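You operate a simulated robot arm through the tools that you are given. There is no shell and no other tool. Be economical: measure what you need, move in short steps, check, and stop when the job is done.

You are at the controls of a simulated two-armed robot. One attempt, no reset.

## Task
Pick up the brown carton from the top of the low table with one hand, pass it to the other hand and put it on the shelf of the steel-topped table. Set down upright: brown carton.
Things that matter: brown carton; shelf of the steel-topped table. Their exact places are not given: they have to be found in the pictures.

It is judged by the outcome, as a careful person would: the job done as asked, and still so three seconds after it is handed in. It fails if anything else is knocked over, pushed out of place, dropped, spilled or broken.

## Robot
Two 7-joint arms with two-finger parallel grippers on one trunk, on a base that drives. Base frame: it is fixed to the floor where the robot stands at the start and does not move with it; the origin is under the middle of the robot, x ahead of it, y to its left, z up. Lengths are in m, angles in rad, forces in N, time in s.
The left shoulder is at the start at [0.07, 0.177, 0.845], the right one opposite. With the tool pointing down near the work surface each hand reaches from about 0.26 to 0.72 m from the robot's upright axis, wherever it stands, measured 20 degrees to its own side. Places, roughly: shelf of the steel-topped table [2.6, 3, 0.3]. Payload 3.43 kg a hand.
The tool frame of a hand sits at the grasp point between the pads (the TCP): z along the fingers, y along the line on which they close. The tips reach 0.03 m beyond it. Largest opening 0.094 m; finger width 0.028, thickness 0.01; the body of the gripper, 0.05 by 0.096 m, starts 0.055 m behind the TCP.
Orientation is that of the tool frame in the base frame, as [roll, pitch, yaw] about the fixed x, y, z axes, in that order (R = Rz(yaw) Ry(pitch) Rx(roll)). With the fingers straight down and closing along the base's y, the tool's x points along the base's -x, its y along +y and its z along -z.

## Interface
- The arms move only by the tool apply_moves. It takes "left_plan", "right_plan" or both (then of equal length, played together; a hand with none holds still); each is a list that holds one entry, the list of rows, each a list of 7 numbers: the shift along the base's x, y, z in m, then the turn, a rotation vector about the base's x, y, z in rad, then the finger opening in m, from 0 to 0.094. In form: [[[x, y, z, ax, ay, az, fingers], ...]]. A call has 1 to 10 rows; each row is the pose to reach, as a shift and turn from the pose commanded when the call began. A row lasts 0.2 s, in which the tool goes at most 0.05 m and 0.15 rad; a call with a longer step from one row to the next is refused whole, and so is a gripper value outside its range. Where a pose cannot be reached the arm comes as near as it can. A force on the tool above 40 N (or 10 N above the force at the start of the call, whichever is more), or a blocked arm, ends the call early, and 0.2 s more pass. The fingers move at their own pace (about 0.153 m/s each) and stop on an object; they squeeze with about 23 N. The grip force told is the motor's: it shows also when the fingers shut on nothing. Time passes only in rows, and 0.2 s behind the last, so rows that repeat a pose let the fingers close. The reply holds the time, the measured pose of the TCP, the force on the tool along the base axes, the opening and the grip force, in the units named above and with some noise, with the torque about the TCP (base axes, N m) and any sound that the robot's microphone picked up.
- Cameras (640 x 400 px; columns grow to the right, rows downward): "scene" is now at [0.13, 0.0068, 1.1494]; the picture's right is [0.09, -1.00, -0.00], its down [-0.70, -0.07, -0.71] and it looks along [0.71, 0.07, -0.71] (base axes); focal length 266 px, centre (320, 200). "left" rides on the left gripper at [0.076, -0.014, -0.102] in its tool frame; the picture's right is [0.18, 0.98, 0.00], its down [-0.75, 0.14, -0.64] and it looks along [-0.63, 0.12, 0.77] (tool axes); focal length 243 px, centre (320, 200). "right" rides on the right gripper at [0.076, 0.014, -0.102] in its tool frame; the picture's right is [-0.18, 0.98, 0.00], its down [-0.75, -0.14, -0.64] and it looks along [-0.63, -0.12, 0.77] (tool axes); focal length 243 px, centre (320, 200).
- grab_frame(camera): a new picture of that camera. The clock stands still meanwhile.
- lift_body(by): slides the trunk up (or, below 0, down) by that many m; the arms and the scene camera ride with it, the base frame stays. It gives what a move gives, with no picture.
- drive_base(legs): drives the robot by 1 to 6 legs, each [ahead, turn to the left] in m and rad, along the robot's own axes; the way and the turn of a leg run together, so that a leg with both is an arc; at most 1.5 m and 3.142 rad a leg. The arms and the cameras ride along, it lands a little off, and it stops where it bumps. It gives what a move gives.
- turn_head(pan, tilt): turns the head with the scene camera to pan (to the left, within 1.501 rad either way) and tilt (down, from -0.506 to 1.204), counted from straight ahead of the robot. It gives what a move gives.
- probe_pixels(camera, pixels): for up to 12 pixels [column, row] of the newest picture of that camera ("zoom" is the newest enlarged one), the place [x, y, z] in the base frame of the surface seen there, good to about 0.002 m. The clock stands still meanwhile.
- inspect(camera, box): a new picture of the part [left, top, right, bottom] of that camera's present view, enlarged. The clock stands still meanwhile.
- hand_in(): hands the job in; it is judged then, once.

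Go step by step. Measure first, check grasps and placings, and put right what went wrong. The budget is 80 turns and 62 pictures, counting those below and the enlarged ones. Unless the task says otherwise, let go and move clear before handing in, and close with one line.

The tools are called after "Call:" as a command line: name --argument value ..., lists and objects as JSON in quotes. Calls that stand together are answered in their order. apply_moves: Moves the arms, as the interface text tells. Its arguments: {"type":"object","properties":{"left_plan":{"type":"array","items":{"type":"array","items":{"type":"array","items":{"type":"number"}}}},"right_plan":{"type":"array","items":{"type":"array","items":{"type":"array","items":{"type":"number"}}}}},"required":[]} The other tools are called the same way: lift_body (by) slides the trunk up or down; drive_base (legs) drives the base; turn_head (pan, tilt) turns the head that bears the scene camera; grab_frame (camera) takes a picture; probe_pixels (camera, pixels) gives the place of the surface under pixels of a picture; inspect (camera, box) takes an enlarged picture of a part of a camera's view; hand_in () hands the job in.

At the start:

```text
clock: 0.0
left_tcp_pos: [0.5093, 0.2145, 0.7707]
left_orientation: [3.141, -0.001, -3.141]
left_force: [-0.4, -0.5, 0.7]
left_wrist_torque: [-0.01, 0.03, 0.02]
left_width: 0.0942
left_grasp_force: 0.0
right_tcp_pos: [0.3748, -0.1943, 0.8146]
right_orientation: [-3.141, -0.001, -3.139]
right_force: [0.3, 0.2, 0.2]
right_wrist_torque: [0.02, -0.01, 0.01]
right_width: 0.0942
right_grasp_force: 0.0
trunk travel left (down, up): [-0.425, 0.415]
robot x, y, heading: [-0.0036, 0.0002, 0.002]
head pan, tilt: [0.094, 0.782]
```

scene: 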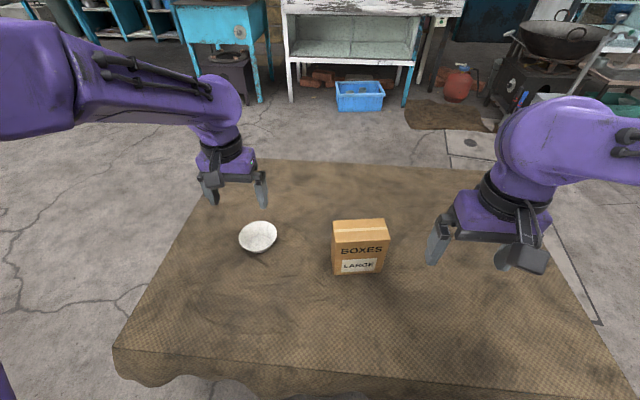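
right: 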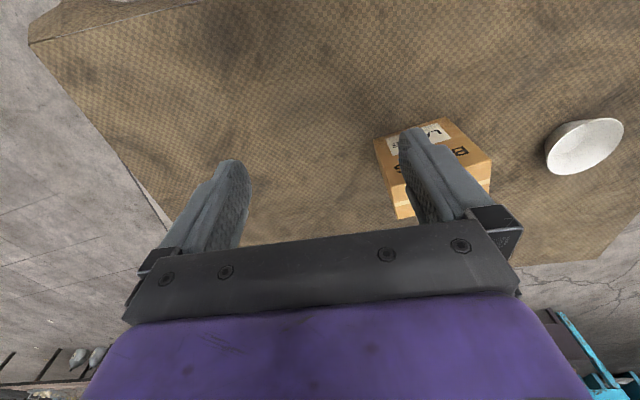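
left: 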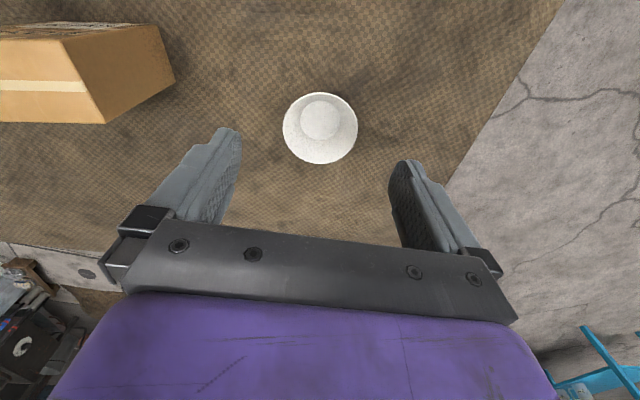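

The carton sits around scene pixel (360,246), a white bowl at (258,236). I measure the carton's corners and the table edges.

Call:
probe_pixels --camera "scene" --pixels '[[335, 223], [385, 221], [334, 241], [388, 239], [334, 272], [382, 270], [360, 230], [258, 236], [300, 300], [360, 170], [350, 50], [360, 100]]'

Call:
inspect --camera "scene" --box '[220, 0, 480, 160]'

Call:
inspect --camera "scene" --box '[300, 200, 420, 290]'

```text
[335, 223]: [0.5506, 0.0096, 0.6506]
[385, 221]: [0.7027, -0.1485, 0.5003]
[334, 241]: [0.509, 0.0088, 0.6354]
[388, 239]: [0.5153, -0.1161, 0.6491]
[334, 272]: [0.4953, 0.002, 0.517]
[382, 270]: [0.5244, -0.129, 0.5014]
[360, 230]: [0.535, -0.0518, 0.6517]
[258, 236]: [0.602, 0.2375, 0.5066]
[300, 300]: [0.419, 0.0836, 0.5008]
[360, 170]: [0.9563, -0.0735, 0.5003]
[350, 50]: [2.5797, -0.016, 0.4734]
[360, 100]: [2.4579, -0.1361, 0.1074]
```

```text
2.46 times, centred on (350, 80) of scene
```

zoom: 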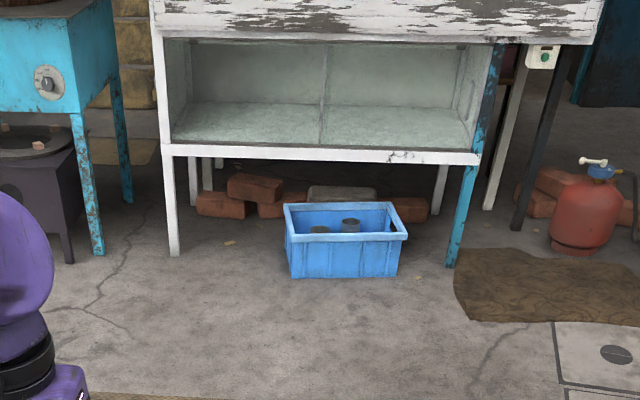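

```text
4.44 times, centred on (360, 245) of scene
```

zoom: 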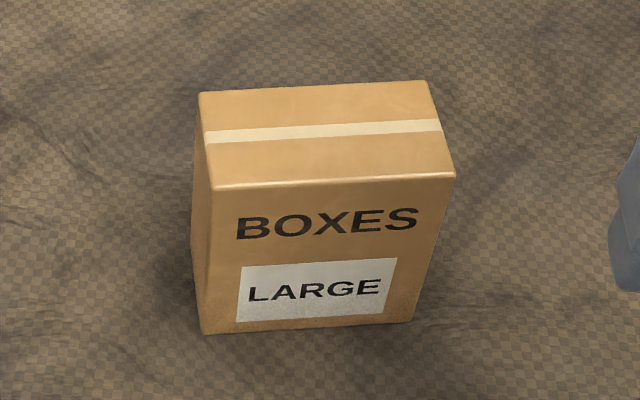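

The carton is about 0.12 wide (y), thin in x, and 0.15 tall. I get exact corners from the zoom and look left for the steel-topped table.

Call:
probe_pixels --camera "zoom" --pixels '[[204, 96], [426, 86], [216, 184], [450, 174], [208, 328], [408, 317], [230, 190], [440, 186], [320, 95], [330, 175]]'

Call:
turn_head --pan 0.86 --tilt 0.25

Call:
grab_frame --camera "scene"

```text
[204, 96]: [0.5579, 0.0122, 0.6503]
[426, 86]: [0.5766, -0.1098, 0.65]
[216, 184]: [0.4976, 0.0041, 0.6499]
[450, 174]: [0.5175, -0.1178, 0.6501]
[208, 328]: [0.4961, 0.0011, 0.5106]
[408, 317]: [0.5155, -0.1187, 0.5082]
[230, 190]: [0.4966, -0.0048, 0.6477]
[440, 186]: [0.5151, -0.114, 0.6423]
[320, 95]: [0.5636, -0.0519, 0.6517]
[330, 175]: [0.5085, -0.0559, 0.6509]
```

```text
clock: 1.1
left_tcp_pos: [0.5104, 0.2141, 0.7699]
left_orientation: [-3.141, 0.0, 3.141]
left_force: [-0.4, 0.6, 0.8]
left_wrist_torque: [0.01, 0.01, 0.0]
left_width: 0.0943
left_grasp_force: 0.0
right_tcp_pos: [0.376, -0.1937, 0.8145]
right_orientation: [-3.141, 0.0, -3.14]
right_force: [0.2, 0.8, -0.4]
right_wrist_torque: [0.0, 0.02, -0.01]
right_width: 0.0939
right_grasp_force: 0.1
trunk travel left (down, up): [-0.425, 0.415]
robot x, y, heading: [-0.0007, 0.0013, -0.0]
head pan, tilt: [0.86, 0.25]
```

```text
56 pictures are left
```

scene: 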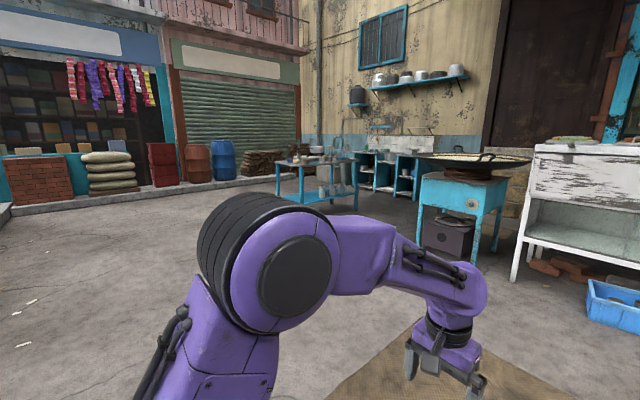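

The steel-topped blue table is at (315,180). Zooming in on it.

Call:
inspect --camera "scene" --box '[260, 130, 380, 220]'

Call:
probe_pixels --camera "zoom" --pixels '[[90, 170], [245, 200], [500, 170], [230, 330], [250, 340], [340, 320], [480, 290], [480, 310], [230, 380], [120, 300]]'

```text
4.44 times, centred on (320, 175) of scene
```

zoom: 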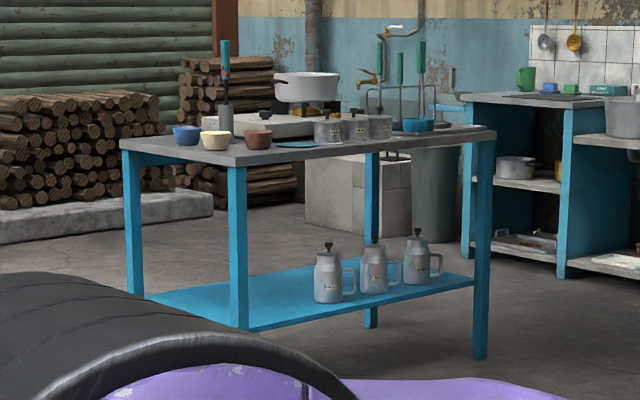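

```text
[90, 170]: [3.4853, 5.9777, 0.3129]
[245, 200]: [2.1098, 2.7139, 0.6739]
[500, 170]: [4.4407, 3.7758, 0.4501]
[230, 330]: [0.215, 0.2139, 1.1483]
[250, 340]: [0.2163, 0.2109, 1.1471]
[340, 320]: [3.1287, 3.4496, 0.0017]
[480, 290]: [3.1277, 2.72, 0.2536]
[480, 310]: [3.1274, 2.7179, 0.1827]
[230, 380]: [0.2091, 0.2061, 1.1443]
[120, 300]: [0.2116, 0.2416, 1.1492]
```

Table found: front edge y≈2.7, x≈2.1–3.13, kettles on the right part of the shelf. First the carton: centre (0.537,-0.053), top 0.65, yaw ≈0.148, thickness 0.061. I bring the right hand above it while turning it to close across the thin side.

Call:
apply_moves --right_plan '[[[0.016, 0.012, 0, 0, 0, 0.149, 0.094], [0.033, 0.025, 0, 0, 0, 0.298, 0.094], [0.049, 0.038, 0, 0, 0, 0.447, 0.094], [0.065, 0.05, 0, 0, 0, 0.596, 0.094], [0.082, 0.063, -0.01, 0, 0, 0.745, 0.094], [0.098, 0.076, -0.02, 0, 0, 0.894, 0.094], [0.114, 0.088, -0.03, 0, 0, 1.043, 0.094], [0.13, 0.1, -0.04, 0, 0, 1.192, 0.094], [0.147, 0.113, -0.05, 0, 0, 1.341, 0.094], [0.163, 0.126, -0.06, 0, 0, 1.49, 0.094]]]'

Call:
turn_head --pan 0.0 --tilt 0.78

```text
clock: 3.3
left_tcp_pos: [0.51, 0.2152, 0.7691]
left_orientation: [3.14, 0.0, -3.141]
left_force: [-0.1, -0.2, 0.3]
left_wrist_torque: [0.0, -0.02, 0.0]
left_width: 0.0941
left_grasp_force: 0.0
right_tcp_pos: [0.5401, -0.0691, 0.7566]
right_orientation: [3.141, 0.0, -1.648]
right_force: [0.4, -0.4, -0.3]
right_wrist_torque: [-0.01, 0.04, 0.03]
right_width: 0.094
right_grasp_force: 0.1
trunk travel left (down, up): [-0.425, 0.415]
robot x, y, heading: [0.0014, -0.0022, 0.0]
head pan, tilt: [0.86, 0.25]
```

```text
clock: 4.5
left_tcp_pos: [0.5103, 0.2143, 0.7699]
left_orientation: [3.141, 0.001, 3.141]
left_force: [-0.1, 0.5, -0.7]
left_wrist_torque: [0.01, 0.0, 0.02]
left_width: 0.0938
left_grasp_force: 0.1
right_tcp_pos: [0.5389, -0.0706, 0.7573]
right_orientation: [-3.14, 0.002, -1.65]
right_force: [0.8, 0.3, 0.0]
right_wrist_torque: [0.02, -0.01, 0.03]
right_width: 0.0941
right_grasp_force: 0.1
trunk travel left (down, up): [-0.425, 0.415]
robot x, y, heading: [0.0003, 0.0006, -0.003]
head pan, tilt: [0.0, 0.78]
```

The right hand is above the carton at yaw −1.65; I turn the last 0.226 and lower to just above it, then check.

Call:
apply_moves --right_plan '[[[0, 0.001, 0, 0, 0, 0.113, 0.094], [0, 0.001, -0.02, 0, 0, 0.226, 0.094], [0, 0.001, -0.06, 0, 0, 0.226, 0.094]]]'

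Call:
grab_frame --camera "scene"

Call:
grab_frame --camera "right"

```text
clock: 5.3
left_tcp_pos: [0.5119, 0.2148, 0.7686]
left_orientation: [3.141, 0.002, -3.141]
left_force: [0.2, -0.8, 0.5]
left_wrist_torque: [-0.01, 0.01, 0.0]
left_width: 0.0941
left_grasp_force: 0.1
right_tcp_pos: [0.5402, -0.0665, 0.6947]
right_orientation: [3.141, 0.002, -1.42]
right_force: [-0.6, -0.7, -0.4]
right_wrist_torque: [-0.02, 0.02, 0.01]
right_width: 0.0942
right_grasp_force: 0.0
trunk travel left (down, up): [-0.425, 0.415]
robot x, y, heading: [-0.0007, 0.0031, 0.0]
head pan, tilt: [0.0, 0.78]
```

```text
54 pictures are left
```

scene: 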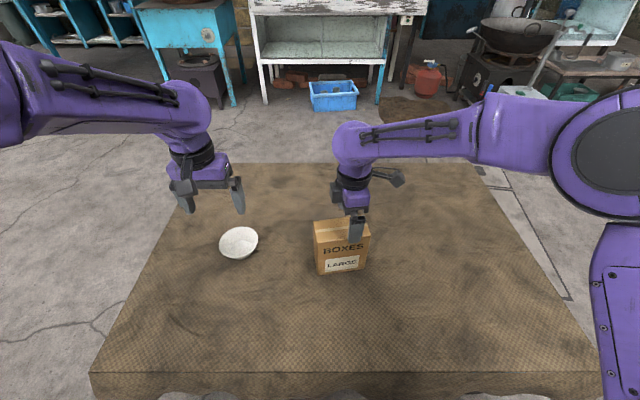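

```text
53 pictures are left
```

right: 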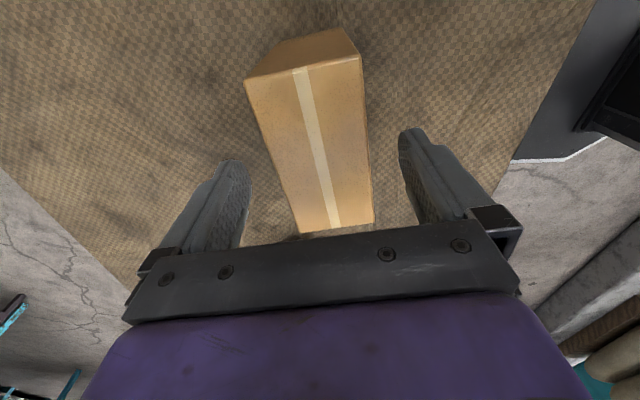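

The right view shows the box (x 250–370) between the fingers, well centred. Lower 0.083, close and let the fingers settle.

Call:
apply_moves --right_plan '[[[0, 0, -0.04, 0, 0, 0, 0.094], [0, 0, -0.075, 0, 0, 0, 0.094], [0, 0, -0.084, 0, 0, 0, 0.094], [0, 0, -0.084, 0, 0, 0, 0.03], [0, 0, -0.084, 0, 0, 0, 0.03], [0, 0, -0.084, 0, 0, 0, 0.03]]]'

```text
clock: 6.7
left_tcp_pos: [0.5108, 0.2153, 0.7693]
left_orientation: [3.141, 0.001, 3.141]
left_force: [0.3, -0.9, 0.7]
left_wrist_torque: [-0.02, 0.02, 0.0]
left_width: 0.0941
left_grasp_force: 0.2
right_tcp_pos: [0.5417, -0.0651, 0.6112]
right_orientation: [-3.141, -0.001, -1.424]
right_force: [1.9, -0.1, -0.1]
right_wrist_torque: [-0.08, -0.05, 0.04]
right_width: 0.0721
right_grasp_force: 23.1
trunk travel left (down, up): [-0.425, 0.415]
robot x, y, heading: [-0.0013, 0.0029, -0.002]
head pan, tilt: [0.0, 0.78]
```

Gripped at width 0.072 with 23 N. Lift a bit and check.

Call:
apply_moves --right_plan '[[[0, 0, 0.02, 0, 0, 0, 0.03], [0, 0, 0.05, 0, 0, 0, 0.03], [0, 0, 0.09, 0, 0, 0, 0.03], [0, 0, 0.12, 0, 0, 0, 0.03]]]'

Call:
grab_frame --camera "scene"

Call:
grab_frame --camera "right"

```text
clock: 7.7
left_tcp_pos: [0.5105, 0.2146, 0.7691]
left_orientation: [-3.141, 0.0, -3.139]
left_force: [0.4, -1.0, 0.1]
left_wrist_torque: [-0.02, 0.02, -0.01]
left_width: 0.094
left_grasp_force: 0.1
right_tcp_pos: [0.5384, -0.0669, 0.7314]
right_orientation: [3.142, 0.001, -1.424]
right_force: [-0.2, 0.3, -4.6]
right_wrist_torque: [-0.05, 0.0, -0.04]
right_width: 0.0723
right_grasp_force: 23.3
trunk travel left (down, up): [-0.425, 0.415]
robot x, y, heading: [0.0035, -0.0014, 0.002]
head pan, tilt: [0.0, 0.78]
```

```text
52 pictures are left
```

scene: 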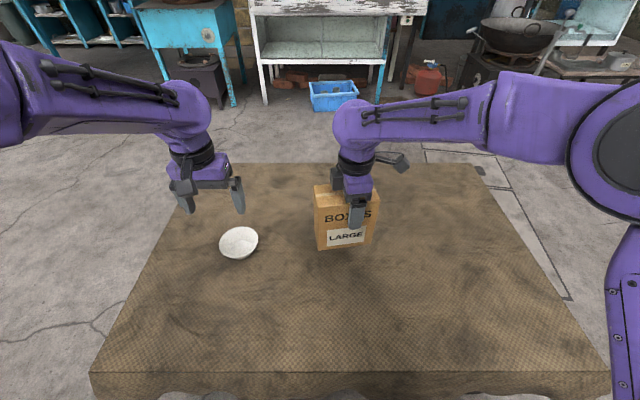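

```text
51 pictures are left
```

right: 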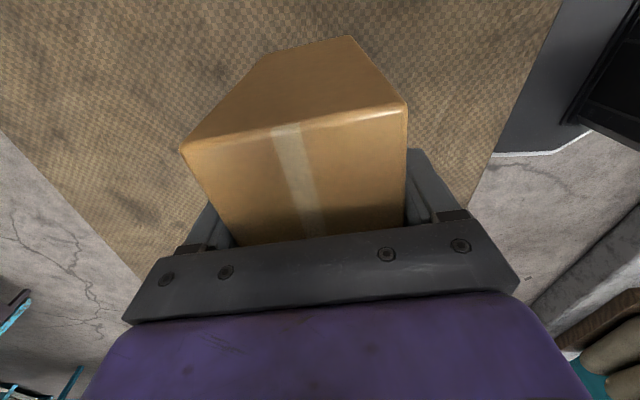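

The carton is held cleanly (≈4.7 N). Now the right hand raises it and turns its narrow side toward the left hand, while the left hand turns to horizontal, fingers pointing at that side.

Call:
apply_moves --right_plan '[[[0.005, 0.003, 0.006, 0, 0, 0.045, 0.03], [0.01, 0.006, 0.012, 0, 0, 0.09, 0.03], [0.015, 0.009, 0.018, 0, 0, 0.135, 0.03], [0.02, 0.012, 0.024, 0, 0, 0.18, 0.03], [0.025, 0.015, 0.03, 0, 0, 0.225, 0.03], [0.03, 0.018, 0.036, 0, 0, 0.27, 0.03], [0.035, 0.021, 0.042, 0, 0, 0.315, 0.03], [0.04, 0.024, 0.048, 0, 0, 0.36, 0.03], [0.045, 0.027, 0.054, 0, 0, 0.405, 0.03], [0.05, 0.03, 0.06, 0, 0, 0.45, 0.03]]]' --left_plan '[[[0, 0, 0, -0.0631, -0.1193, -0.0631, 0.094], [0, 0, 0, -0.1261, -0.2385, -0.1261, 0.094], [0, 0, 0, -0.1892, -0.3578, -0.1892, 0.094], [0, 0, 0, -0.2523, -0.4771, -0.2523, 0.094], [0, 0, 0, -0.3154, -0.5964, -0.3154, 0.094], [0, 0, 0, -0.3784, -0.7156, -0.3784, 0.094], [0, 0, 0, -0.4415, -0.8349, -0.4415, 0.094], [0, 0, 0, -0.5046, -0.9542, -0.5046, 0.094], [0, 0, 0, -0.5676, -1.0735, -0.5676, 0.094], [0, 0, 0, -0.6307, -1.1927, -0.6307, 0.094]]]'

Call:
grab_frame --camera "scene"

```text
clock: 9.9
left_tcp_pos: [0.5116, 0.2151, 0.7701]
left_orientation: [-2.709, 1.301, 2.729]
left_force: [-0.7, -0.1, 1.0]
left_wrist_torque: [0.0, 0.02, 0.0]
left_width: 0.094
left_grasp_force: 0.1
right_tcp_pos: [0.5903, -0.0354, 0.7915]
right_orientation: [3.139, 0.002, -0.971]
right_force: [0.0, -0.1, -4.5]
right_wrist_torque: [-0.05, -0.03, -0.03]
right_width: 0.0722
right_grasp_force: 22.9
trunk travel left (down, up): [-0.425, 0.415]
robot x, y, heading: [0.0014, 0.001, -0.0]
head pan, tilt: [0.0, 0.78]
```

```text
50 pictures are left
```

scene: 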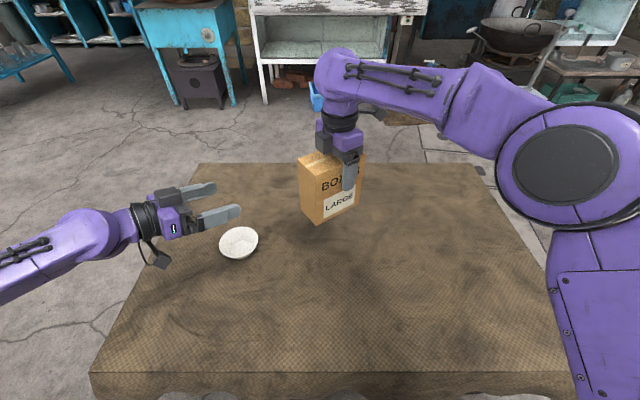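

Reachable; the left hand is nearly horizontal. Finish the turn (0.30 rad) and go to the pre-grasp in front of the carton's narrow side.

Call:
apply_moves --left_plan '[[[-0.005, -0.02, 0, -0.0425, -0.0803, -0.0425, 0.094], [-0.01, -0.045, 0, -0.085, -0.1607, -0.085, 0.094], [-0.015, -0.075, -0.003, -0.1274, -0.241, -0.1274, 0.094], [-0.019, -0.108, -0.005, -0.1274, -0.241, -0.1274, 0.094]]]'

Call:
grab_frame --camera "left"

Call:
inspect --camera "scene" --box '[180, 120, 400, 260]'

```text
clock: 10.9
left_tcp_pos: [0.4903, 0.108, 0.7635]
left_orientation: [-1.716, 1.569, -2.69]
left_force: [0.7, -0.5, 0.4]
left_wrist_torque: [0.04, 0.04, 0.01]
left_width: 0.0939
left_grasp_force: 0.0
right_tcp_pos: [0.5914, -0.0363, 0.7904]
right_orientation: [3.141, 0.003, -0.974]
right_force: [-0.2, -0.2, -3.7]
right_wrist_torque: [-0.06, -0.05, -0.04]
right_width: 0.0727
right_grasp_force: 23.1
trunk travel left (down, up): [-0.425, 0.415]
robot x, y, heading: [-0.0015, -0.0009, 0.0]
head pan, tilt: [0.0, 0.78]
```

```text
49 pictures are left
```

left: 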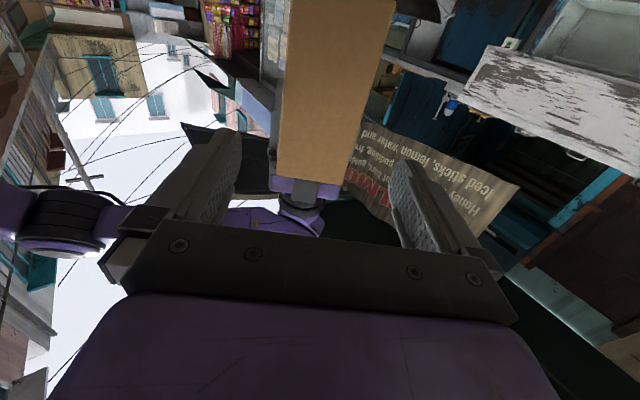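

```text
2.86 times, centred on (290, 190) of scene
```

zoom: 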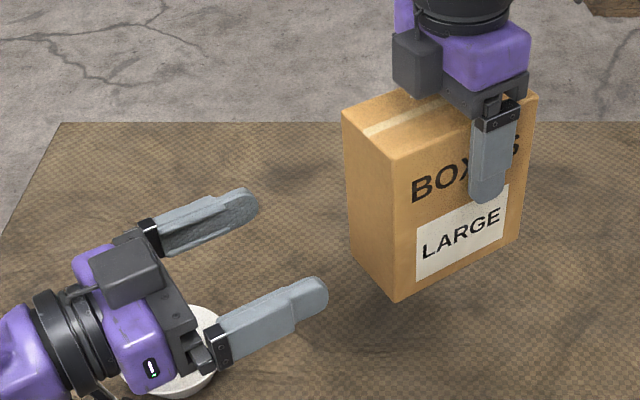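

Aligned visually. I probe the narrow face in the left view (columns 285–385) to verify position before closing in.

Call:
probe_pixels --camera "left" --pixels '[[290, 60], [386, 60], [284, 165], [362, 165], [335, 110], [335, 175], [340, 10]]'

```text
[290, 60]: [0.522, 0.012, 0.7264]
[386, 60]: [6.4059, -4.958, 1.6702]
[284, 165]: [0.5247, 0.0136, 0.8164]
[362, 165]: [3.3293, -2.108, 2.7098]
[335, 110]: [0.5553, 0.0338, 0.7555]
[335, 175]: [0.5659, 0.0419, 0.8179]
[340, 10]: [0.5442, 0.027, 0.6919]
```

Call:
probe_pixels --camera "left" --pixels '[[382, 60], [378, 60], [372, 110], [368, 110], [279, 110], [283, 110]]'

```text
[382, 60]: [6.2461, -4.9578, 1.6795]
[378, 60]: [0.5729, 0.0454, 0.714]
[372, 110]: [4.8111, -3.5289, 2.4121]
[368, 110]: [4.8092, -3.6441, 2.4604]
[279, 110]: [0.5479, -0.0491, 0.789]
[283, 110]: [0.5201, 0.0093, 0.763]
```

Face centre ≈(0.549,0.0295); go in 0.117 m so the fingertips overlap 0.05 m of the box, clear of the right fingers, then close.

Call:
apply_moves --left_plan '[[[0.012, -0.008, 0.001, 0, 0, 0, 0.094], [0.03, -0.034, 0.001, 0, 0, 0, 0.094], [0.05, -0.065, 0.001, 0, 0, 0, 0.094], [0.069, -0.094, 0.001, 0, 0, 0, 0.094], [0.069, -0.094, 0.001, 0, 0, 0, 0.094]]]'

Call:
inspect --camera "scene" --box '[220, 100, 400, 240]'

Call:
grab_frame --camera "left"

```text
clock: 12.1
left_tcp_pos: [0.5601, 0.015, 0.7665]
left_orientation: [-1.859, 1.569, -2.83]
left_force: [0.1, 0.7, 0.2]
left_wrist_torque: [0.0, 0.0, -0.02]
left_width: 0.0938
left_grasp_force: 0.1
right_tcp_pos: [0.5904, -0.0365, 0.7923]
right_orientation: [-3.141, 0.002, -0.973]
right_force: [-0.4, 0.2, -4.0]
right_wrist_torque: [-0.04, -0.03, 0.02]
right_width: 0.0727
right_grasp_force: 22.8
trunk travel left (down, up): [-0.425, 0.415]
robot x, y, heading: [0.0021, 0.0016, 0.0]
head pan, tilt: [0.0, 0.78]
```

```text
2.86 times, centred on (310, 170) of scene
```

zoom: 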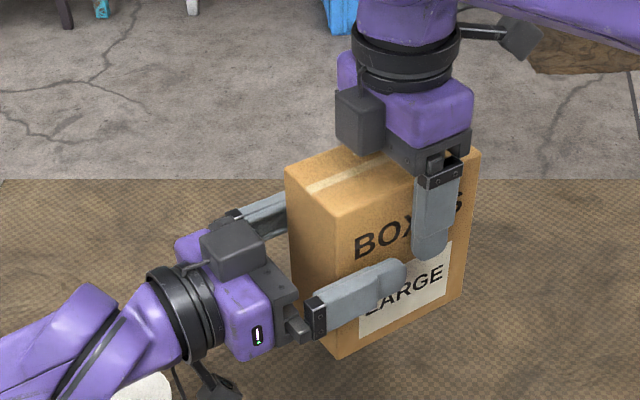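

```text
46 pictures are left
```

left: 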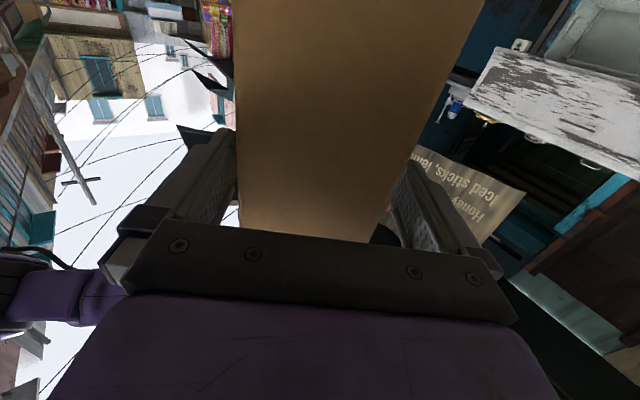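

Fingers straddle the box and are clear of the right fingers. Close the left hand.

Call:
apply_moves --left_plan '[[[0, 0, 0, 0, 0, 0, 0.03], [0, 0, 0, 0, 0, 0, 0.03], [0, 0, 0, 0, 0, 0, 0.03]]]'

```text
clock: 12.9
left_tcp_pos: [0.5587, 0.0127, 0.7669]
left_orientation: [3.095, 1.57, 2.119]
left_force: [-26.3, -6.8, -0.1]
left_wrist_torque: [-0.11, -0.61, -0.66]
left_width: 0.0727
left_grasp_force: 22.9
right_tcp_pos: [0.5909, -0.036, 0.793]
right_orientation: [-3.139, 0.001, -0.976]
right_force: [27.4, 6.8, -3.5]
right_wrist_torque: [0.3, -0.05, -0.88]
right_width: 0.0726
right_grasp_force: 23.0
trunk travel left (down, up): [-0.425, 0.415]
robot x, y, heading: [0.0002, 0.0006, -0.003]
head pan, tilt: [0.0, 0.78]
```

Both hands grip, with a ~27 N internal push from a small lateral offset. I shift the left hand with that force to relax it.

Call:
apply_moves --left_plan '[[[-0.002, -0.001, 0, 0, 0, 0, 0.03], [-0.003, -0.001, 0, 0, 0, 0, 0.03]]]'

```text
clock: 13.5
left_tcp_pos: [0.5576, 0.0122, 0.7668]
left_orientation: [0.806, 1.571, -0.164]
left_force: [-17.7, -3.9, 1.1]
left_wrist_torque: [-0.42, 0.04, -0.51]
left_width: 0.0725
left_grasp_force: 22.8
right_tcp_pos: [0.5904, -0.0356, 0.7921]
right_orientation: [3.14, 0.002, -0.972]
right_force: [17.5, 3.3, -6.2]
right_wrist_torque: [0.4, -0.53, -0.45]
right_width: 0.0723
right_grasp_force: 22.7
trunk travel left (down, up): [-0.425, 0.415]
robot x, y, heading: [-0.0003, -0.0026, 0.001]
head pan, tilt: [0.0, 0.78]
```

Call:
apply_moves --left_plan '[[[-0.002, -0.001, 0, 0, 0, 0, 0.03], [-0.0045, -0.001, 0, 0, 0, 0, 0.03]]]'

```text
clock: 14.1
left_tcp_pos: [0.5565, 0.0134, 0.766]
left_orientation: [-2.67, 1.567, 2.648]
left_force: [8.1, -0.8, 0.6]
left_wrist_torque: [-0.43, 0.43, -0.01]
left_width: 0.0728
left_grasp_force: 22.9
right_tcp_pos: [0.5886, -0.0371, 0.7908]
right_orientation: [3.139, 0.003, -0.969]
right_force: [-9.3, 0.8, -4.1]
right_wrist_torque: [0.4, -0.24, 0.4]
right_width: 0.0726
right_grasp_force: 22.7
trunk travel left (down, up): [-0.425, 0.415]
robot x, y, heading: [0.0016, -0.0007, -0.002]
head pan, tilt: [0.0, 0.78]
```

Internal force is now small. Open the right hand and withdraw it straight up.

Call:
apply_moves --right_plan '[[[0, 0, 0, 0, 0, 0, 0.094], [0, 0, 0, 0, 0, 0, 0.094], [0, 0, 0.02, 0, 0, 0, 0.094], [0, 0, 0.06, 0, 0, 0, 0.094], [0, 0, 0.1, 0, 0, 0, 0.094], [0, 0, 0.13, 0, 0, 0, 0.094]]]'

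Call:
grab_frame --camera "scene"

```text
clock: 15.5
left_tcp_pos: [0.5533, 0.0112, 0.7661]
left_orientation: [-2.268, 1.568, 3.04]
left_force: [0.4, -0.7, 0.0]
left_wrist_torque: [0.16, 0.1, 0.01]
left_width: 0.0723
left_grasp_force: 23.1
right_tcp_pos: [0.5897, -0.0375, 0.92]
right_orientation: [3.141, 0.001, -0.974]
right_force: [-0.7, 0.0, 0.0]
right_wrist_torque: [0.02, -0.03, 0.02]
right_width: 0.0942
right_grasp_force: 0.1
trunk travel left (down, up): [-0.425, 0.415]
robot x, y, heading: [-0.0004, 0.002, 0.002]
head pan, tilt: [0.0, 0.78]
```

```text
45 pictures are left
```

scene: 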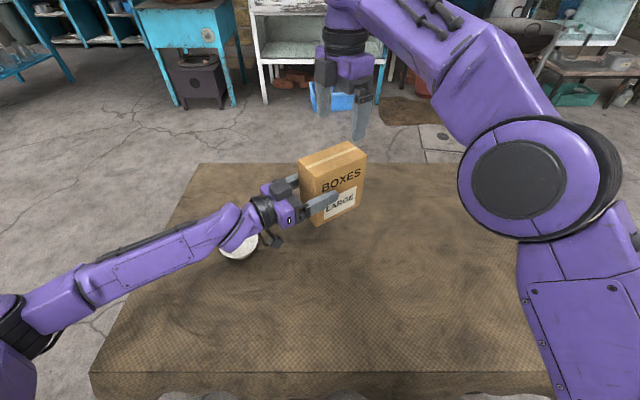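

The left hand holds the carton alone, upright. Now I swing it to point straight ahead and draw both arms in for driving; meanwhile measure the table edges.

Call:
probe_pixels --camera "scene" --pixels '[[100, 370], [201, 166], [470, 167], [580, 362], [330, 362], [200, 105], [240, 100], [265, 100], [50, 75], [180, 30]]'

Call:
apply_moves --left_plan '[[[-0.01, 0.015, 0, 0, 0, 0.12, 0.03], [-0.02, 0.03, 0, 0, 0, 0.24, 0.03], [-0.03, 0.045, 0, 0, 0, 0.36, 0.03], [-0.04, 0.06, 0, 0, 0, 0.48, 0.03], [-0.05, 0.08, 0, 0, 0, 0.6, 0.03], [-0.06, 0.1, 0, 0, 0, 0.72, 0.03], [-0.08, 0.12, 0, 0, 0, 0.84, 0.03], [-0.1, 0.14, 0, 0, 0, 0.973, 0.03]]]' --right_plan '[[[-0.02, -0.03, 0, 0, 0, 0, 0.094], [-0.04, -0.06, 0, 0, 0, 0, 0.094], [-0.06, -0.09, 0, 0, 0, 0, 0.094], [-0.09, -0.12, 0, 0, 0, 0, 0.094], [-0.12, -0.15, 0, 0, 0, 0, 0.094], [-0.15, -0.18, 0, 0, 0, 0, 0.094], [-0.18, -0.2, 0, 0, 0, 0, 0.094], [-0.2, -0.22, 0, 0, 0, 0, 0.094]]]'

Call:
grab_frame --camera "scene"

```text
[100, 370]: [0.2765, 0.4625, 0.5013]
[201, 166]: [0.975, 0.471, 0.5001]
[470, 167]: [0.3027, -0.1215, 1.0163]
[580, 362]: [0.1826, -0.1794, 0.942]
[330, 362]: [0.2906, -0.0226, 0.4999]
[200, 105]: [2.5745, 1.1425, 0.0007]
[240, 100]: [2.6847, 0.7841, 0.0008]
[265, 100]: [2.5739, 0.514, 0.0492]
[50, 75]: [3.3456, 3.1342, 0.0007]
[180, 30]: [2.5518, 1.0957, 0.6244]
```

```text
clock: 17.3
left_tcp_pos: [0.4724, 0.1361, 0.7593]
left_orientation: [2.066, 1.57, 2.067]
left_force: [-0.3, -0.5, 0.3]
left_wrist_torque: [0.02, 0.25, 0.01]
left_width: 0.0724
left_grasp_force: 22.6
left hand out of reach, approached as far as the arm can: row 7, 8
right_tcp_pos: [0.3899, -0.2587, 0.9201]
right_orientation: [3.14, 0.001, -0.974]
right_force: [0.6, -0.7, 0.3]
right_wrist_torque: [-0.01, 0.0, 0.0]
right_width: 0.0941
right_grasp_force: 0.1
trunk travel left (down, up): [-0.425, 0.415]
robot x, y, heading: [-0.0024, -0.0023, -0.001]
head pan, tilt: [0.0, 0.78]
```

```text
44 pictures are left
```

scene: 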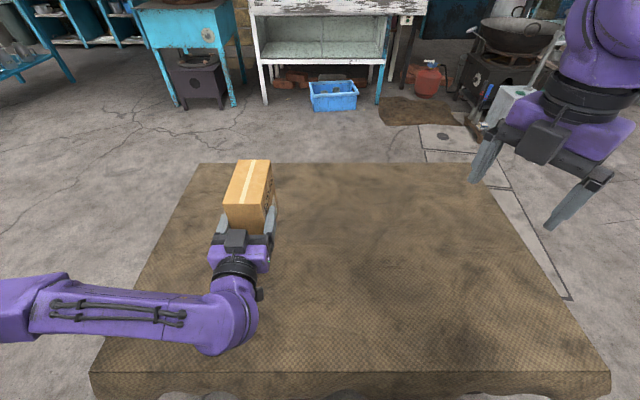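

Carton points straight ahead, held firmly. Low table spans x 0.28–0.98, |y|≤0.47. I back off, go round its left side over the clear floor toward the steel-topped table.

Call:
drive_base --legs '[[-0.4, 0], [0, 1.571], [1.2, 0], [0, -1.37], [1.3, 0]]'

Call:
turn_head --pan 0.4 --tilt 0.4

Call:
grab_frame --camera "scene"

```text
clock: 26.4
left_tcp_pos: [-0.5384, 1.0042, 0.6933]
left_orientation: [-3.024, 1.448, -1.458]
left_force: [-0.9, -1.6, -3.1]
left_wrist_torque: [-0.21, 0.02, -0.02]
left_width: 0.0726
left_grasp_force: 22.7
right_tcp_pos: [-0.1546, 0.9452, 0.8691]
right_orientation: [3.067, 0.048, 0.606]
right_force: [-1.3, -2.6, 0.3]
right_wrist_torque: [0.19, -0.06, 0.03]
right_width: 0.094
right_grasp_force: 0.0
trunk travel left (down, up): [-0.425, 0.415]
robot x, y, heading: [-0.4019, 0.4812, 1.628]
head pan, tilt: [0.0, 0.78]
stopped in leg 3: the robot was blocked; the commanded pose is now the measured one
```

```text
clock: 27.2
left_tcp_pos: [-0.5373, 0.9969, 0.7023]
left_orientation: [-2.962, 1.461, -1.4]
left_force: [0.1, 0.1, -4.2]
left_wrist_torque: [-0.17, 0.02, 0.02]
left_width: 0.0725
left_grasp_force: 22.7
right_tcp_pos: [-0.1556, 0.9349, 0.8736]
right_orientation: [3.073, 0.033, 0.607]
right_force: [-0.8, 0.0, 0.5]
right_wrist_torque: [-0.02, -0.02, 0.01]
right_width: 0.0938
right_grasp_force: 0.1
trunk travel left (down, up): [-0.425, 0.415]
robot x, y, heading: [-0.4001, 0.4815, 1.604]
head pan, tilt: [0.4, 0.4]
```

```text
43 pictures are left
```

scene: 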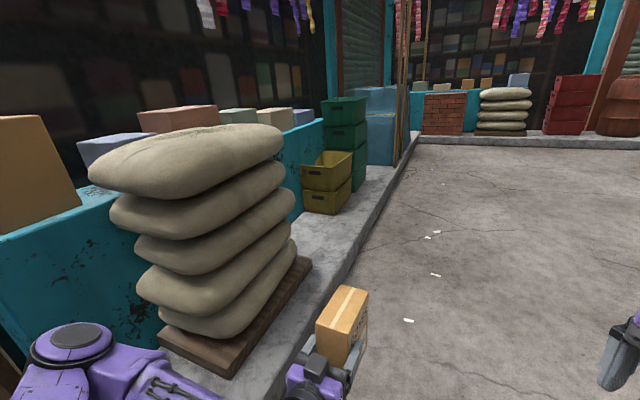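

The robot was blocked at y=0.48: there's a kerb and sack stack close on its left. I probe where these are.

Call:
probe_pixels --camera "scene" --pixels '[[225, 360], [170, 335], [310, 262], [290, 350], [320, 260], [160, 320], [200, 290], [280, 135], [60, 330], [130, 370], [270, 380], [240, 390]]'

Call:
turn_head --pan 0.9 --tilt 1.1

Call:
grab_frame --camera "scene"

```text
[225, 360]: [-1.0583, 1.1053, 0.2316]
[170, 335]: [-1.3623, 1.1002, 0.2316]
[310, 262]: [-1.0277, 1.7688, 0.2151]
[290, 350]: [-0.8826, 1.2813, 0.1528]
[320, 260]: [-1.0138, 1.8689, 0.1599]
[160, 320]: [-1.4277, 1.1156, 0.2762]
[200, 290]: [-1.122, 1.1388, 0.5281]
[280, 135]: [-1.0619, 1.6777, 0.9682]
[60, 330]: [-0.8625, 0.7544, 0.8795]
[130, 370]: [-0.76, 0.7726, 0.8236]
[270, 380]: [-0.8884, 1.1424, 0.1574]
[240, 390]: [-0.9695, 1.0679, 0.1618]
```

```text
clock: 28.3
left_tcp_pos: [-0.5418, 0.9974, 0.7026]
left_orientation: [-2.977, 1.459, -1.408]
left_force: [0.2, -0.2, -4.4]
left_wrist_torque: [-0.21, 0.03, 0.01]
left_width: 0.0726
left_grasp_force: 22.5
right_tcp_pos: [-0.1565, 0.9397, 0.8737]
right_orientation: [3.071, 0.035, 0.613]
right_force: [-0.6, -1.0, 0.0]
right_wrist_torque: [0.02, 0.03, 0.01]
right_width: 0.094
right_grasp_force: 0.0
trunk travel left (down, up): [-0.425, 0.415]
robot x, y, heading: [-0.4021, 0.4847, 1.573]
head pan, tilt: [0.901, 1.1]
```

```text
42 pictures are left
```

scene: 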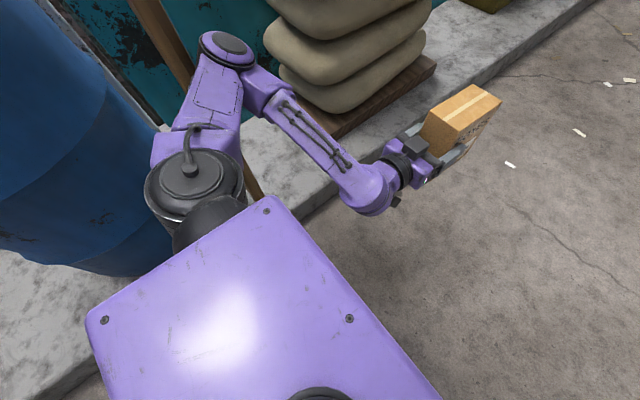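

The left elbow has come against a wooden post beside the blue barrel. I measure post, barrel and elbow before backing off.

Call:
probe_pixels --camera "scene" --pixels '[[155, 40], [175, 70], [255, 185], [240, 165], [225, 45], [245, 60], [205, 75], [110, 120], [140, 200], [80, 60], [290, 205], [215, 35]]'

Call:
inspect --camera "scene" --box '[60, 0, 320, 200]'

```text
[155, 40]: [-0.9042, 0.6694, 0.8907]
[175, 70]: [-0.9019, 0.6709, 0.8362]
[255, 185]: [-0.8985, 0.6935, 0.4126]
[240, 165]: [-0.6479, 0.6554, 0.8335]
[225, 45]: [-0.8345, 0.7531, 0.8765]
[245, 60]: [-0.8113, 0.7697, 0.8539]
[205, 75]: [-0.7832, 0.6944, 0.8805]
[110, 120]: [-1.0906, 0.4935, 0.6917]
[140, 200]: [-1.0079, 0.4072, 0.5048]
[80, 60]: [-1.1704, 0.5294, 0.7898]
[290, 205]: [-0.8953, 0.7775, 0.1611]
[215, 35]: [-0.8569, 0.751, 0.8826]
```

```text
2.00 times, centred on (190, 100) of scene
```

zoom: 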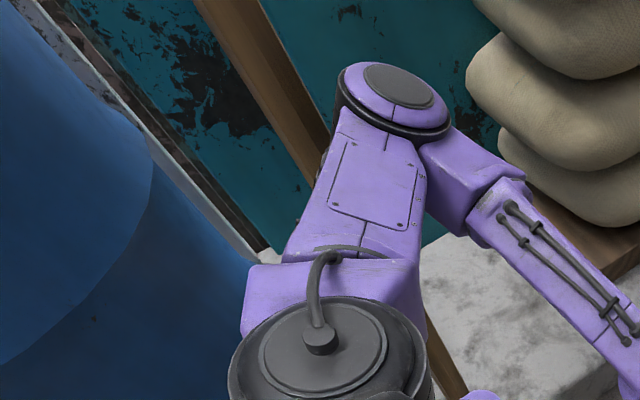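

The elbow's outer side rests at the post (x≈−0.90). Extending the left hand forward and inward pulls the elbow away from it.

Call:
apply_moves --left_plan '[[[0.01, 0.02, 0.005, 0, 0, 0, 0.03], [0.03, 0.05, 0.01, 0, 0, 0, 0.03], [0.05, 0.08, 0.02, 0, 0, 0, 0.03], [0.07, 0.11, 0.03, 0, 0, 0, 0.03], [0.09, 0.14, 0.04, 0, 0, 0, 0.03]]]'

Call:
grab_frame --camera "scene"

```text
clock: 28.6
left_tcp_pos: [-0.5468, 1.0063, 0.7095]
left_orientation: [-2.55, 1.491, -0.997]
left_force: [15.7, 2.5, -3.3]
left_wrist_torque: [-0.33, -0.07, 0.66]
left_width: 0.0728
left_grasp_force: 22.5
right_tcp_pos: [-0.1696, 0.9111, 0.8928]
right_orientation: [3.086, -0.025, 0.573]
right_force: [-2.3, 0.0, 3.5]
right_wrist_torque: [0.06, -0.15, 0.01]
right_width: 0.094
right_grasp_force: 0.1
trunk travel left (down, up): [-0.425, 0.415]
robot x, y, heading: [-0.3924, 0.493, 1.489]
head pan, tilt: [0.901, 1.1]
stopped in row 1 (left hand): the arm was blocked; the commanded pose is now the measured one
```

```text
40 pictures are left
```

scene: 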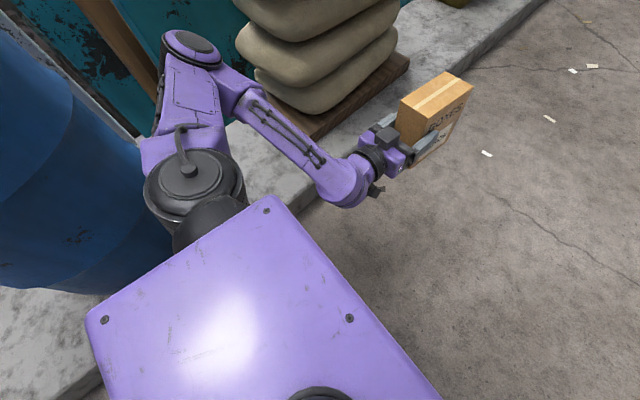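

The elbow is still jammed against the post, so I back the base straight away a little.

Call:
drive_base --legs '[[-0.1, 0]]'

Call:
grab_frame --camera "scene"

```text
clock: 29.4
left_tcp_pos: [-0.6511, 1.0352, 0.6403]
left_orientation: [-2.524, 1.541, -0.783]
left_force: [-3.1, -0.5, -2.7]
left_wrist_torque: [-0.28, 0.01, -0.05]
left_width: 0.0725
left_grasp_force: 22.7
right_tcp_pos: [-0.2401, 0.8707, 0.9105]
right_orientation: [3.112, -0.107, 0.546]
right_force: [-0.1, -1.1, 2.3]
right_wrist_torque: [0.08, 0.01, -0.03]
right_width: 0.0941
right_grasp_force: 0.1
trunk travel left (down, up): [-0.425, 0.415]
robot x, y, heading: [-0.3801, 0.5086, 1.373]
head pan, tilt: [0.901, 1.1]
stopped in leg 1: the robot was blocked; the commanded pose is now the measured one
```

```text
39 pictures are left
```

scene: 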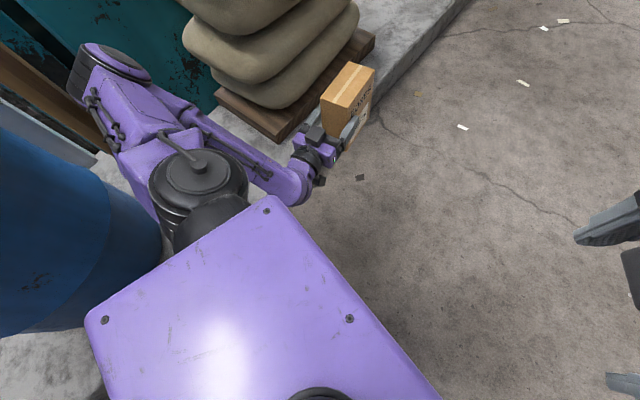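

The elbow seems wedged near the post. I measure again to see on which side of the post it is.

Call:
inspect --camera "scene" --box '[0, 0, 256, 160]'

Call:
probe_pixels --camera "zoom" --pixels '[[40, 160], [100, 180], [200, 290], [240, 370], [190, 130], [180, 220], [330, 170], [230, 110], [370, 190], [300, 270], [250, 500], [250, 320]]'

```text
2.50 times, centred on (128, 80) of scene
```

zoom: 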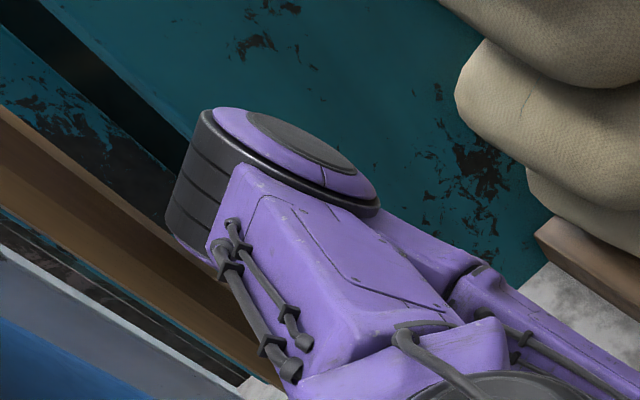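

```text
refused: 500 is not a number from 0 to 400
```

Call:
probe_pixels --camera "zoom" --pixels '[[40, 160], [100, 210], [190, 270], [225, 340], [190, 190], [180, 230], [300, 150], [230, 115], [370, 190], [300, 270], [60, 300], [280, 345]]'

```text
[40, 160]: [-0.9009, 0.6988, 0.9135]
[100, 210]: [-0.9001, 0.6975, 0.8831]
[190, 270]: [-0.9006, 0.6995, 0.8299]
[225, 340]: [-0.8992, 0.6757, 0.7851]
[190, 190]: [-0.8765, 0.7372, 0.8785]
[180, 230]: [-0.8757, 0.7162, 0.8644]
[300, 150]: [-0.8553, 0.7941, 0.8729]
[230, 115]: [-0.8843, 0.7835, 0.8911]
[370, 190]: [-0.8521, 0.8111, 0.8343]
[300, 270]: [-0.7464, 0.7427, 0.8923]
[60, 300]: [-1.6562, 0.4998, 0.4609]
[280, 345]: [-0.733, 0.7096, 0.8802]
```

The elbow now sits just beyond the post on its +y side, so backing hooks it. Turning to the right moves the elbow forward and away from the post; I try that.

Call:
drive_base --legs '[[0.02, -0.3]]'

Call:
grab_frame --camera "scene"

```text
clock: 30.1
left_tcp_pos: [-0.7361, 0.9426, 0.6148]
left_orientation: [-2.446, 1.509, -0.445]
left_force: [6.3, 5.0, -11.2]
left_wrist_torque: [-0.12, -0.2, 0.22]
left_width: 0.0675
left_grasp_force: 23.0
right_tcp_pos: [-0.2445, 0.7744, 0.9022]
right_orientation: [3.117, -0.088, 0.471]
right_force: [127.5, 126.1, 48.4]
right_wrist_torque: [-4.12, 2.55, 4.0]
right_width: 0.0306
right_grasp_force: 0.0
trunk travel left (down, up): [-0.425, 0.415]
robot x, y, heading: [-0.3775, 0.5264, 1.273]
head pan, tilt: [0.901, 1.1]
stopped in leg 1: the robot was blocked; the commanded pose is now the measured one
```

```text
37 pictures are left
```

scene: 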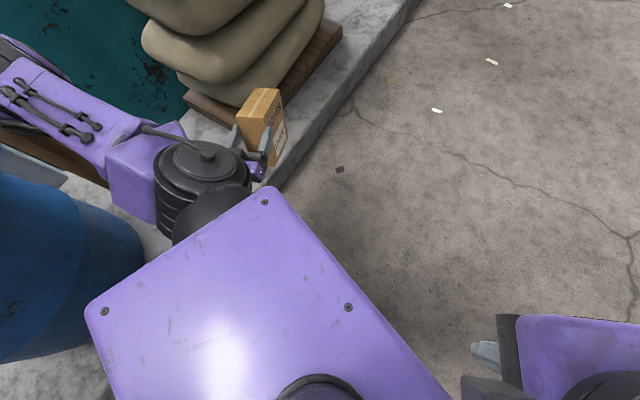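

The right hand has been drawn in close to the body and is pressed against something (127 N). I look before moving it.

Call:
grab_frame --camera "right"

Call:
turn_head --pan -0.3 --tilt 1.1

Call:
grab_frame --camera "scene"

```text
36 pictures are left
```

right: 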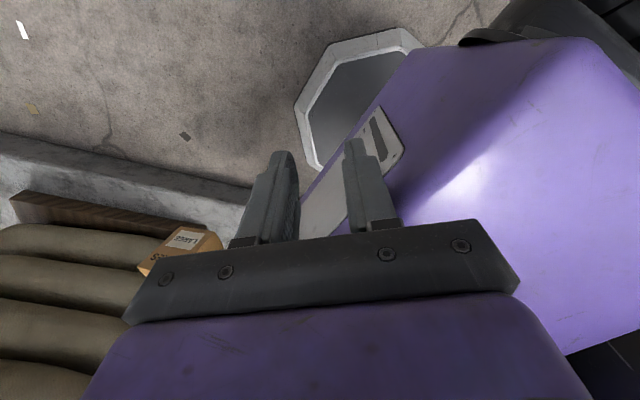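

```text
clock: 31.5
left_tcp_pos: [-0.7011, 0.9292, 0.6454]
left_orientation: [-0.446, 1.438, 1.399]
left_force: [0.5, 0.1, -3.6]
left_wrist_torque: [-0.34, -0.09, 0.0]
left_width: 0.0677
left_grasp_force: 23.7
right_tcp_pos: [-0.2594, 0.6983, 0.9232]
right_orientation: [-3.017, -0.172, 0.492]
right_force: [-0.6, 0.7, -0.4]
right_wrist_torque: [-0.01, 0.0, 0.0]
right_width: 0.0939
right_grasp_force: 0.1
trunk travel left (down, up): [-0.425, 0.415]
robot x, y, heading: [-0.379, 0.523, 1.26]
head pan, tilt: [-0.3, 1.1]
```

```text
35 pictures are left
```

scene: 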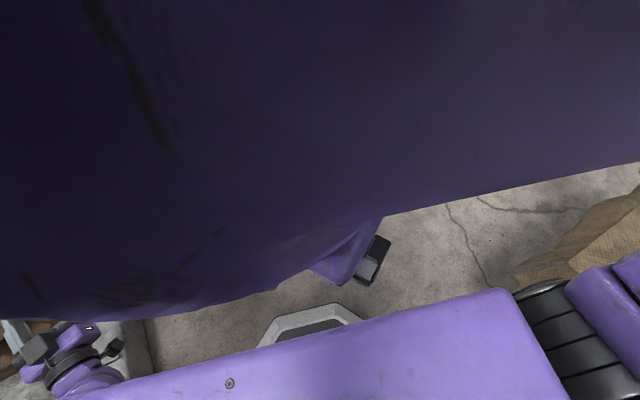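

The right hand had pressed on the robot's own trunk; it is free now. I move it outward, ahead and to the right.

Call:
apply_moves --right_plan '[[[0.02, 0.03, 0, 0, 0, 0, 0.094], [0.05, 0.055, 0, 0, 0, 0, 0.094], [0.09, 0.07, 0, 0, 0, 0, 0.094], [0.13, 0.07, 0, 0, 0, 0, 0.094], [0.17, 0.065, 0, 0, 0, 0, 0.094], [0.21, 0.06, 0, 0, 0, 0, 0.094], [0.25, 0.055, 0, 0, 0, 0, 0.094]]]'

Call:
turn_head --pan 0.9 --tilt 0.9

Call:
grab_frame --camera "scene"

```text
clock: 33.3
left_tcp_pos: [-0.7106, 0.9446, 0.6265]
left_orientation: [-0.717, 1.447, 1.109]
left_force: [-0.4, 0.3, -4.5]
left_wrist_torque: [-0.34, -0.06, 0.02]
left_width: 0.0676
left_grasp_force: 22.7
right_tcp_pos: [-0.0345, 0.7538, 0.9268]
right_orientation: [-3.044, -0.189, 0.482]
right_force: [0.3, 0.6, 0.5]
right_wrist_torque: [-0.01, 0.02, -0.05]
right_width: 0.0941
right_grasp_force: 0.1
trunk travel left (down, up): [-0.425, 0.415]
robot x, y, heading: [-0.3786, 0.523, 1.261]
head pan, tilt: [-0.3, 1.1]
stopped in row 7 (right hand): the arm was blocked; the commanded pose is now the measured one
```

```text
clock: 34.7
left_tcp_pos: [-0.7078, 0.9457, 0.6286]
left_orientation: [-0.715, 1.444, 1.103]
left_force: [0.8, -0.3, -4.1]
left_wrist_torque: [-0.33, -0.09, -0.02]
left_width: 0.0678
left_grasp_force: 22.5
right_tcp_pos: [-0.0335, 0.7518, 0.9298]
right_orientation: [-3.038, -0.193, 0.474]
right_force: [0.7, -0.3, 0.1]
right_wrist_torque: [0.03, 0.02, 0.02]
right_width: 0.094
right_grasp_force: 0.1
trunk travel left (down, up): [-0.425, 0.415]
robot x, y, heading: [-0.3778, 0.5202, 1.26]
head pan, tilt: [0.901, 0.901]
```

```text
34 pictures are left
```

scene: 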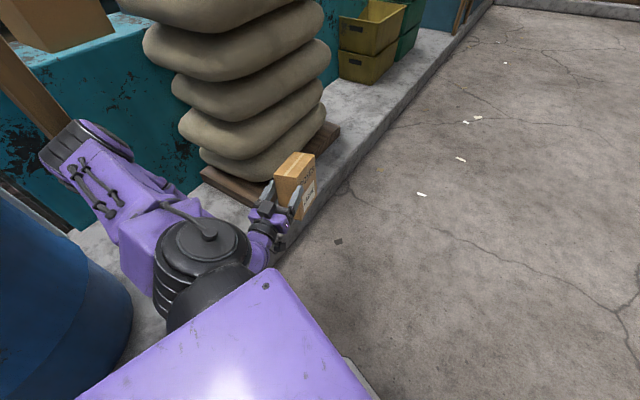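

Left elbow is still beside the post; the right arm also stopped early. I probe the left and look to the right side.

Call:
probe_pixels --camera "scene" --pixels '[[45, 158], [65, 150], [100, 140], [125, 150], [30, 100], [15, 80], [55, 125], [110, 190], [110, 290], [290, 170], [235, 190], [250, 110]]'

Call:
turn_head --pan -0.9 --tilt 0.9

Call:
grab_frame --camera "scene"

```text
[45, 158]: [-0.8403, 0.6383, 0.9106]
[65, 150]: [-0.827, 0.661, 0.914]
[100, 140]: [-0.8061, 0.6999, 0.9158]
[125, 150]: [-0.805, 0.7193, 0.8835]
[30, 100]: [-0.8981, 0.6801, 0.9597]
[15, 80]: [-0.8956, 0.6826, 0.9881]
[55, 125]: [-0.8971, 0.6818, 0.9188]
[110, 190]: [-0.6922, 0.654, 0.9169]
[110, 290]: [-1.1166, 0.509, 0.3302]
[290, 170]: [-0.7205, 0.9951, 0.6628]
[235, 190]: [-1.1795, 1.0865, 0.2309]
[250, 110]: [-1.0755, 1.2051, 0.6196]
```

```text
clock: 36.5
left_tcp_pos: [-0.7066, 0.9442, 0.6276]
left_orientation: [-0.721, 1.445, 1.1]
left_force: [1.2, -0.5, -4.2]
left_wrist_torque: [-0.32, -0.08, -0.01]
left_width: 0.0679
left_grasp_force: 23.2
right_tcp_pos: [-0.0333, 0.7518, 0.9279]
right_orientation: [-3.041, -0.19, 0.478]
right_force: [-0.2, -0.1, 0.4]
right_wrist_torque: [-0.03, 0.02, 0.01]
right_width: 0.094
right_grasp_force: 0.0
trunk travel left (down, up): [-0.425, 0.415]
robot x, y, heading: [-0.3751, 0.5225, 1.259]
head pan, tilt: [-0.901, 0.901]
```

```text
33 pictures are left
```

scene: 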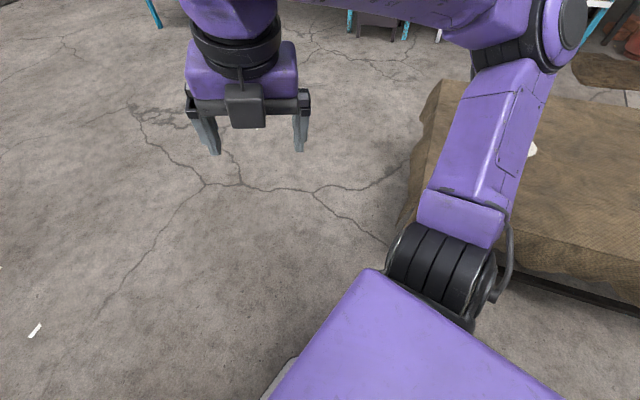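

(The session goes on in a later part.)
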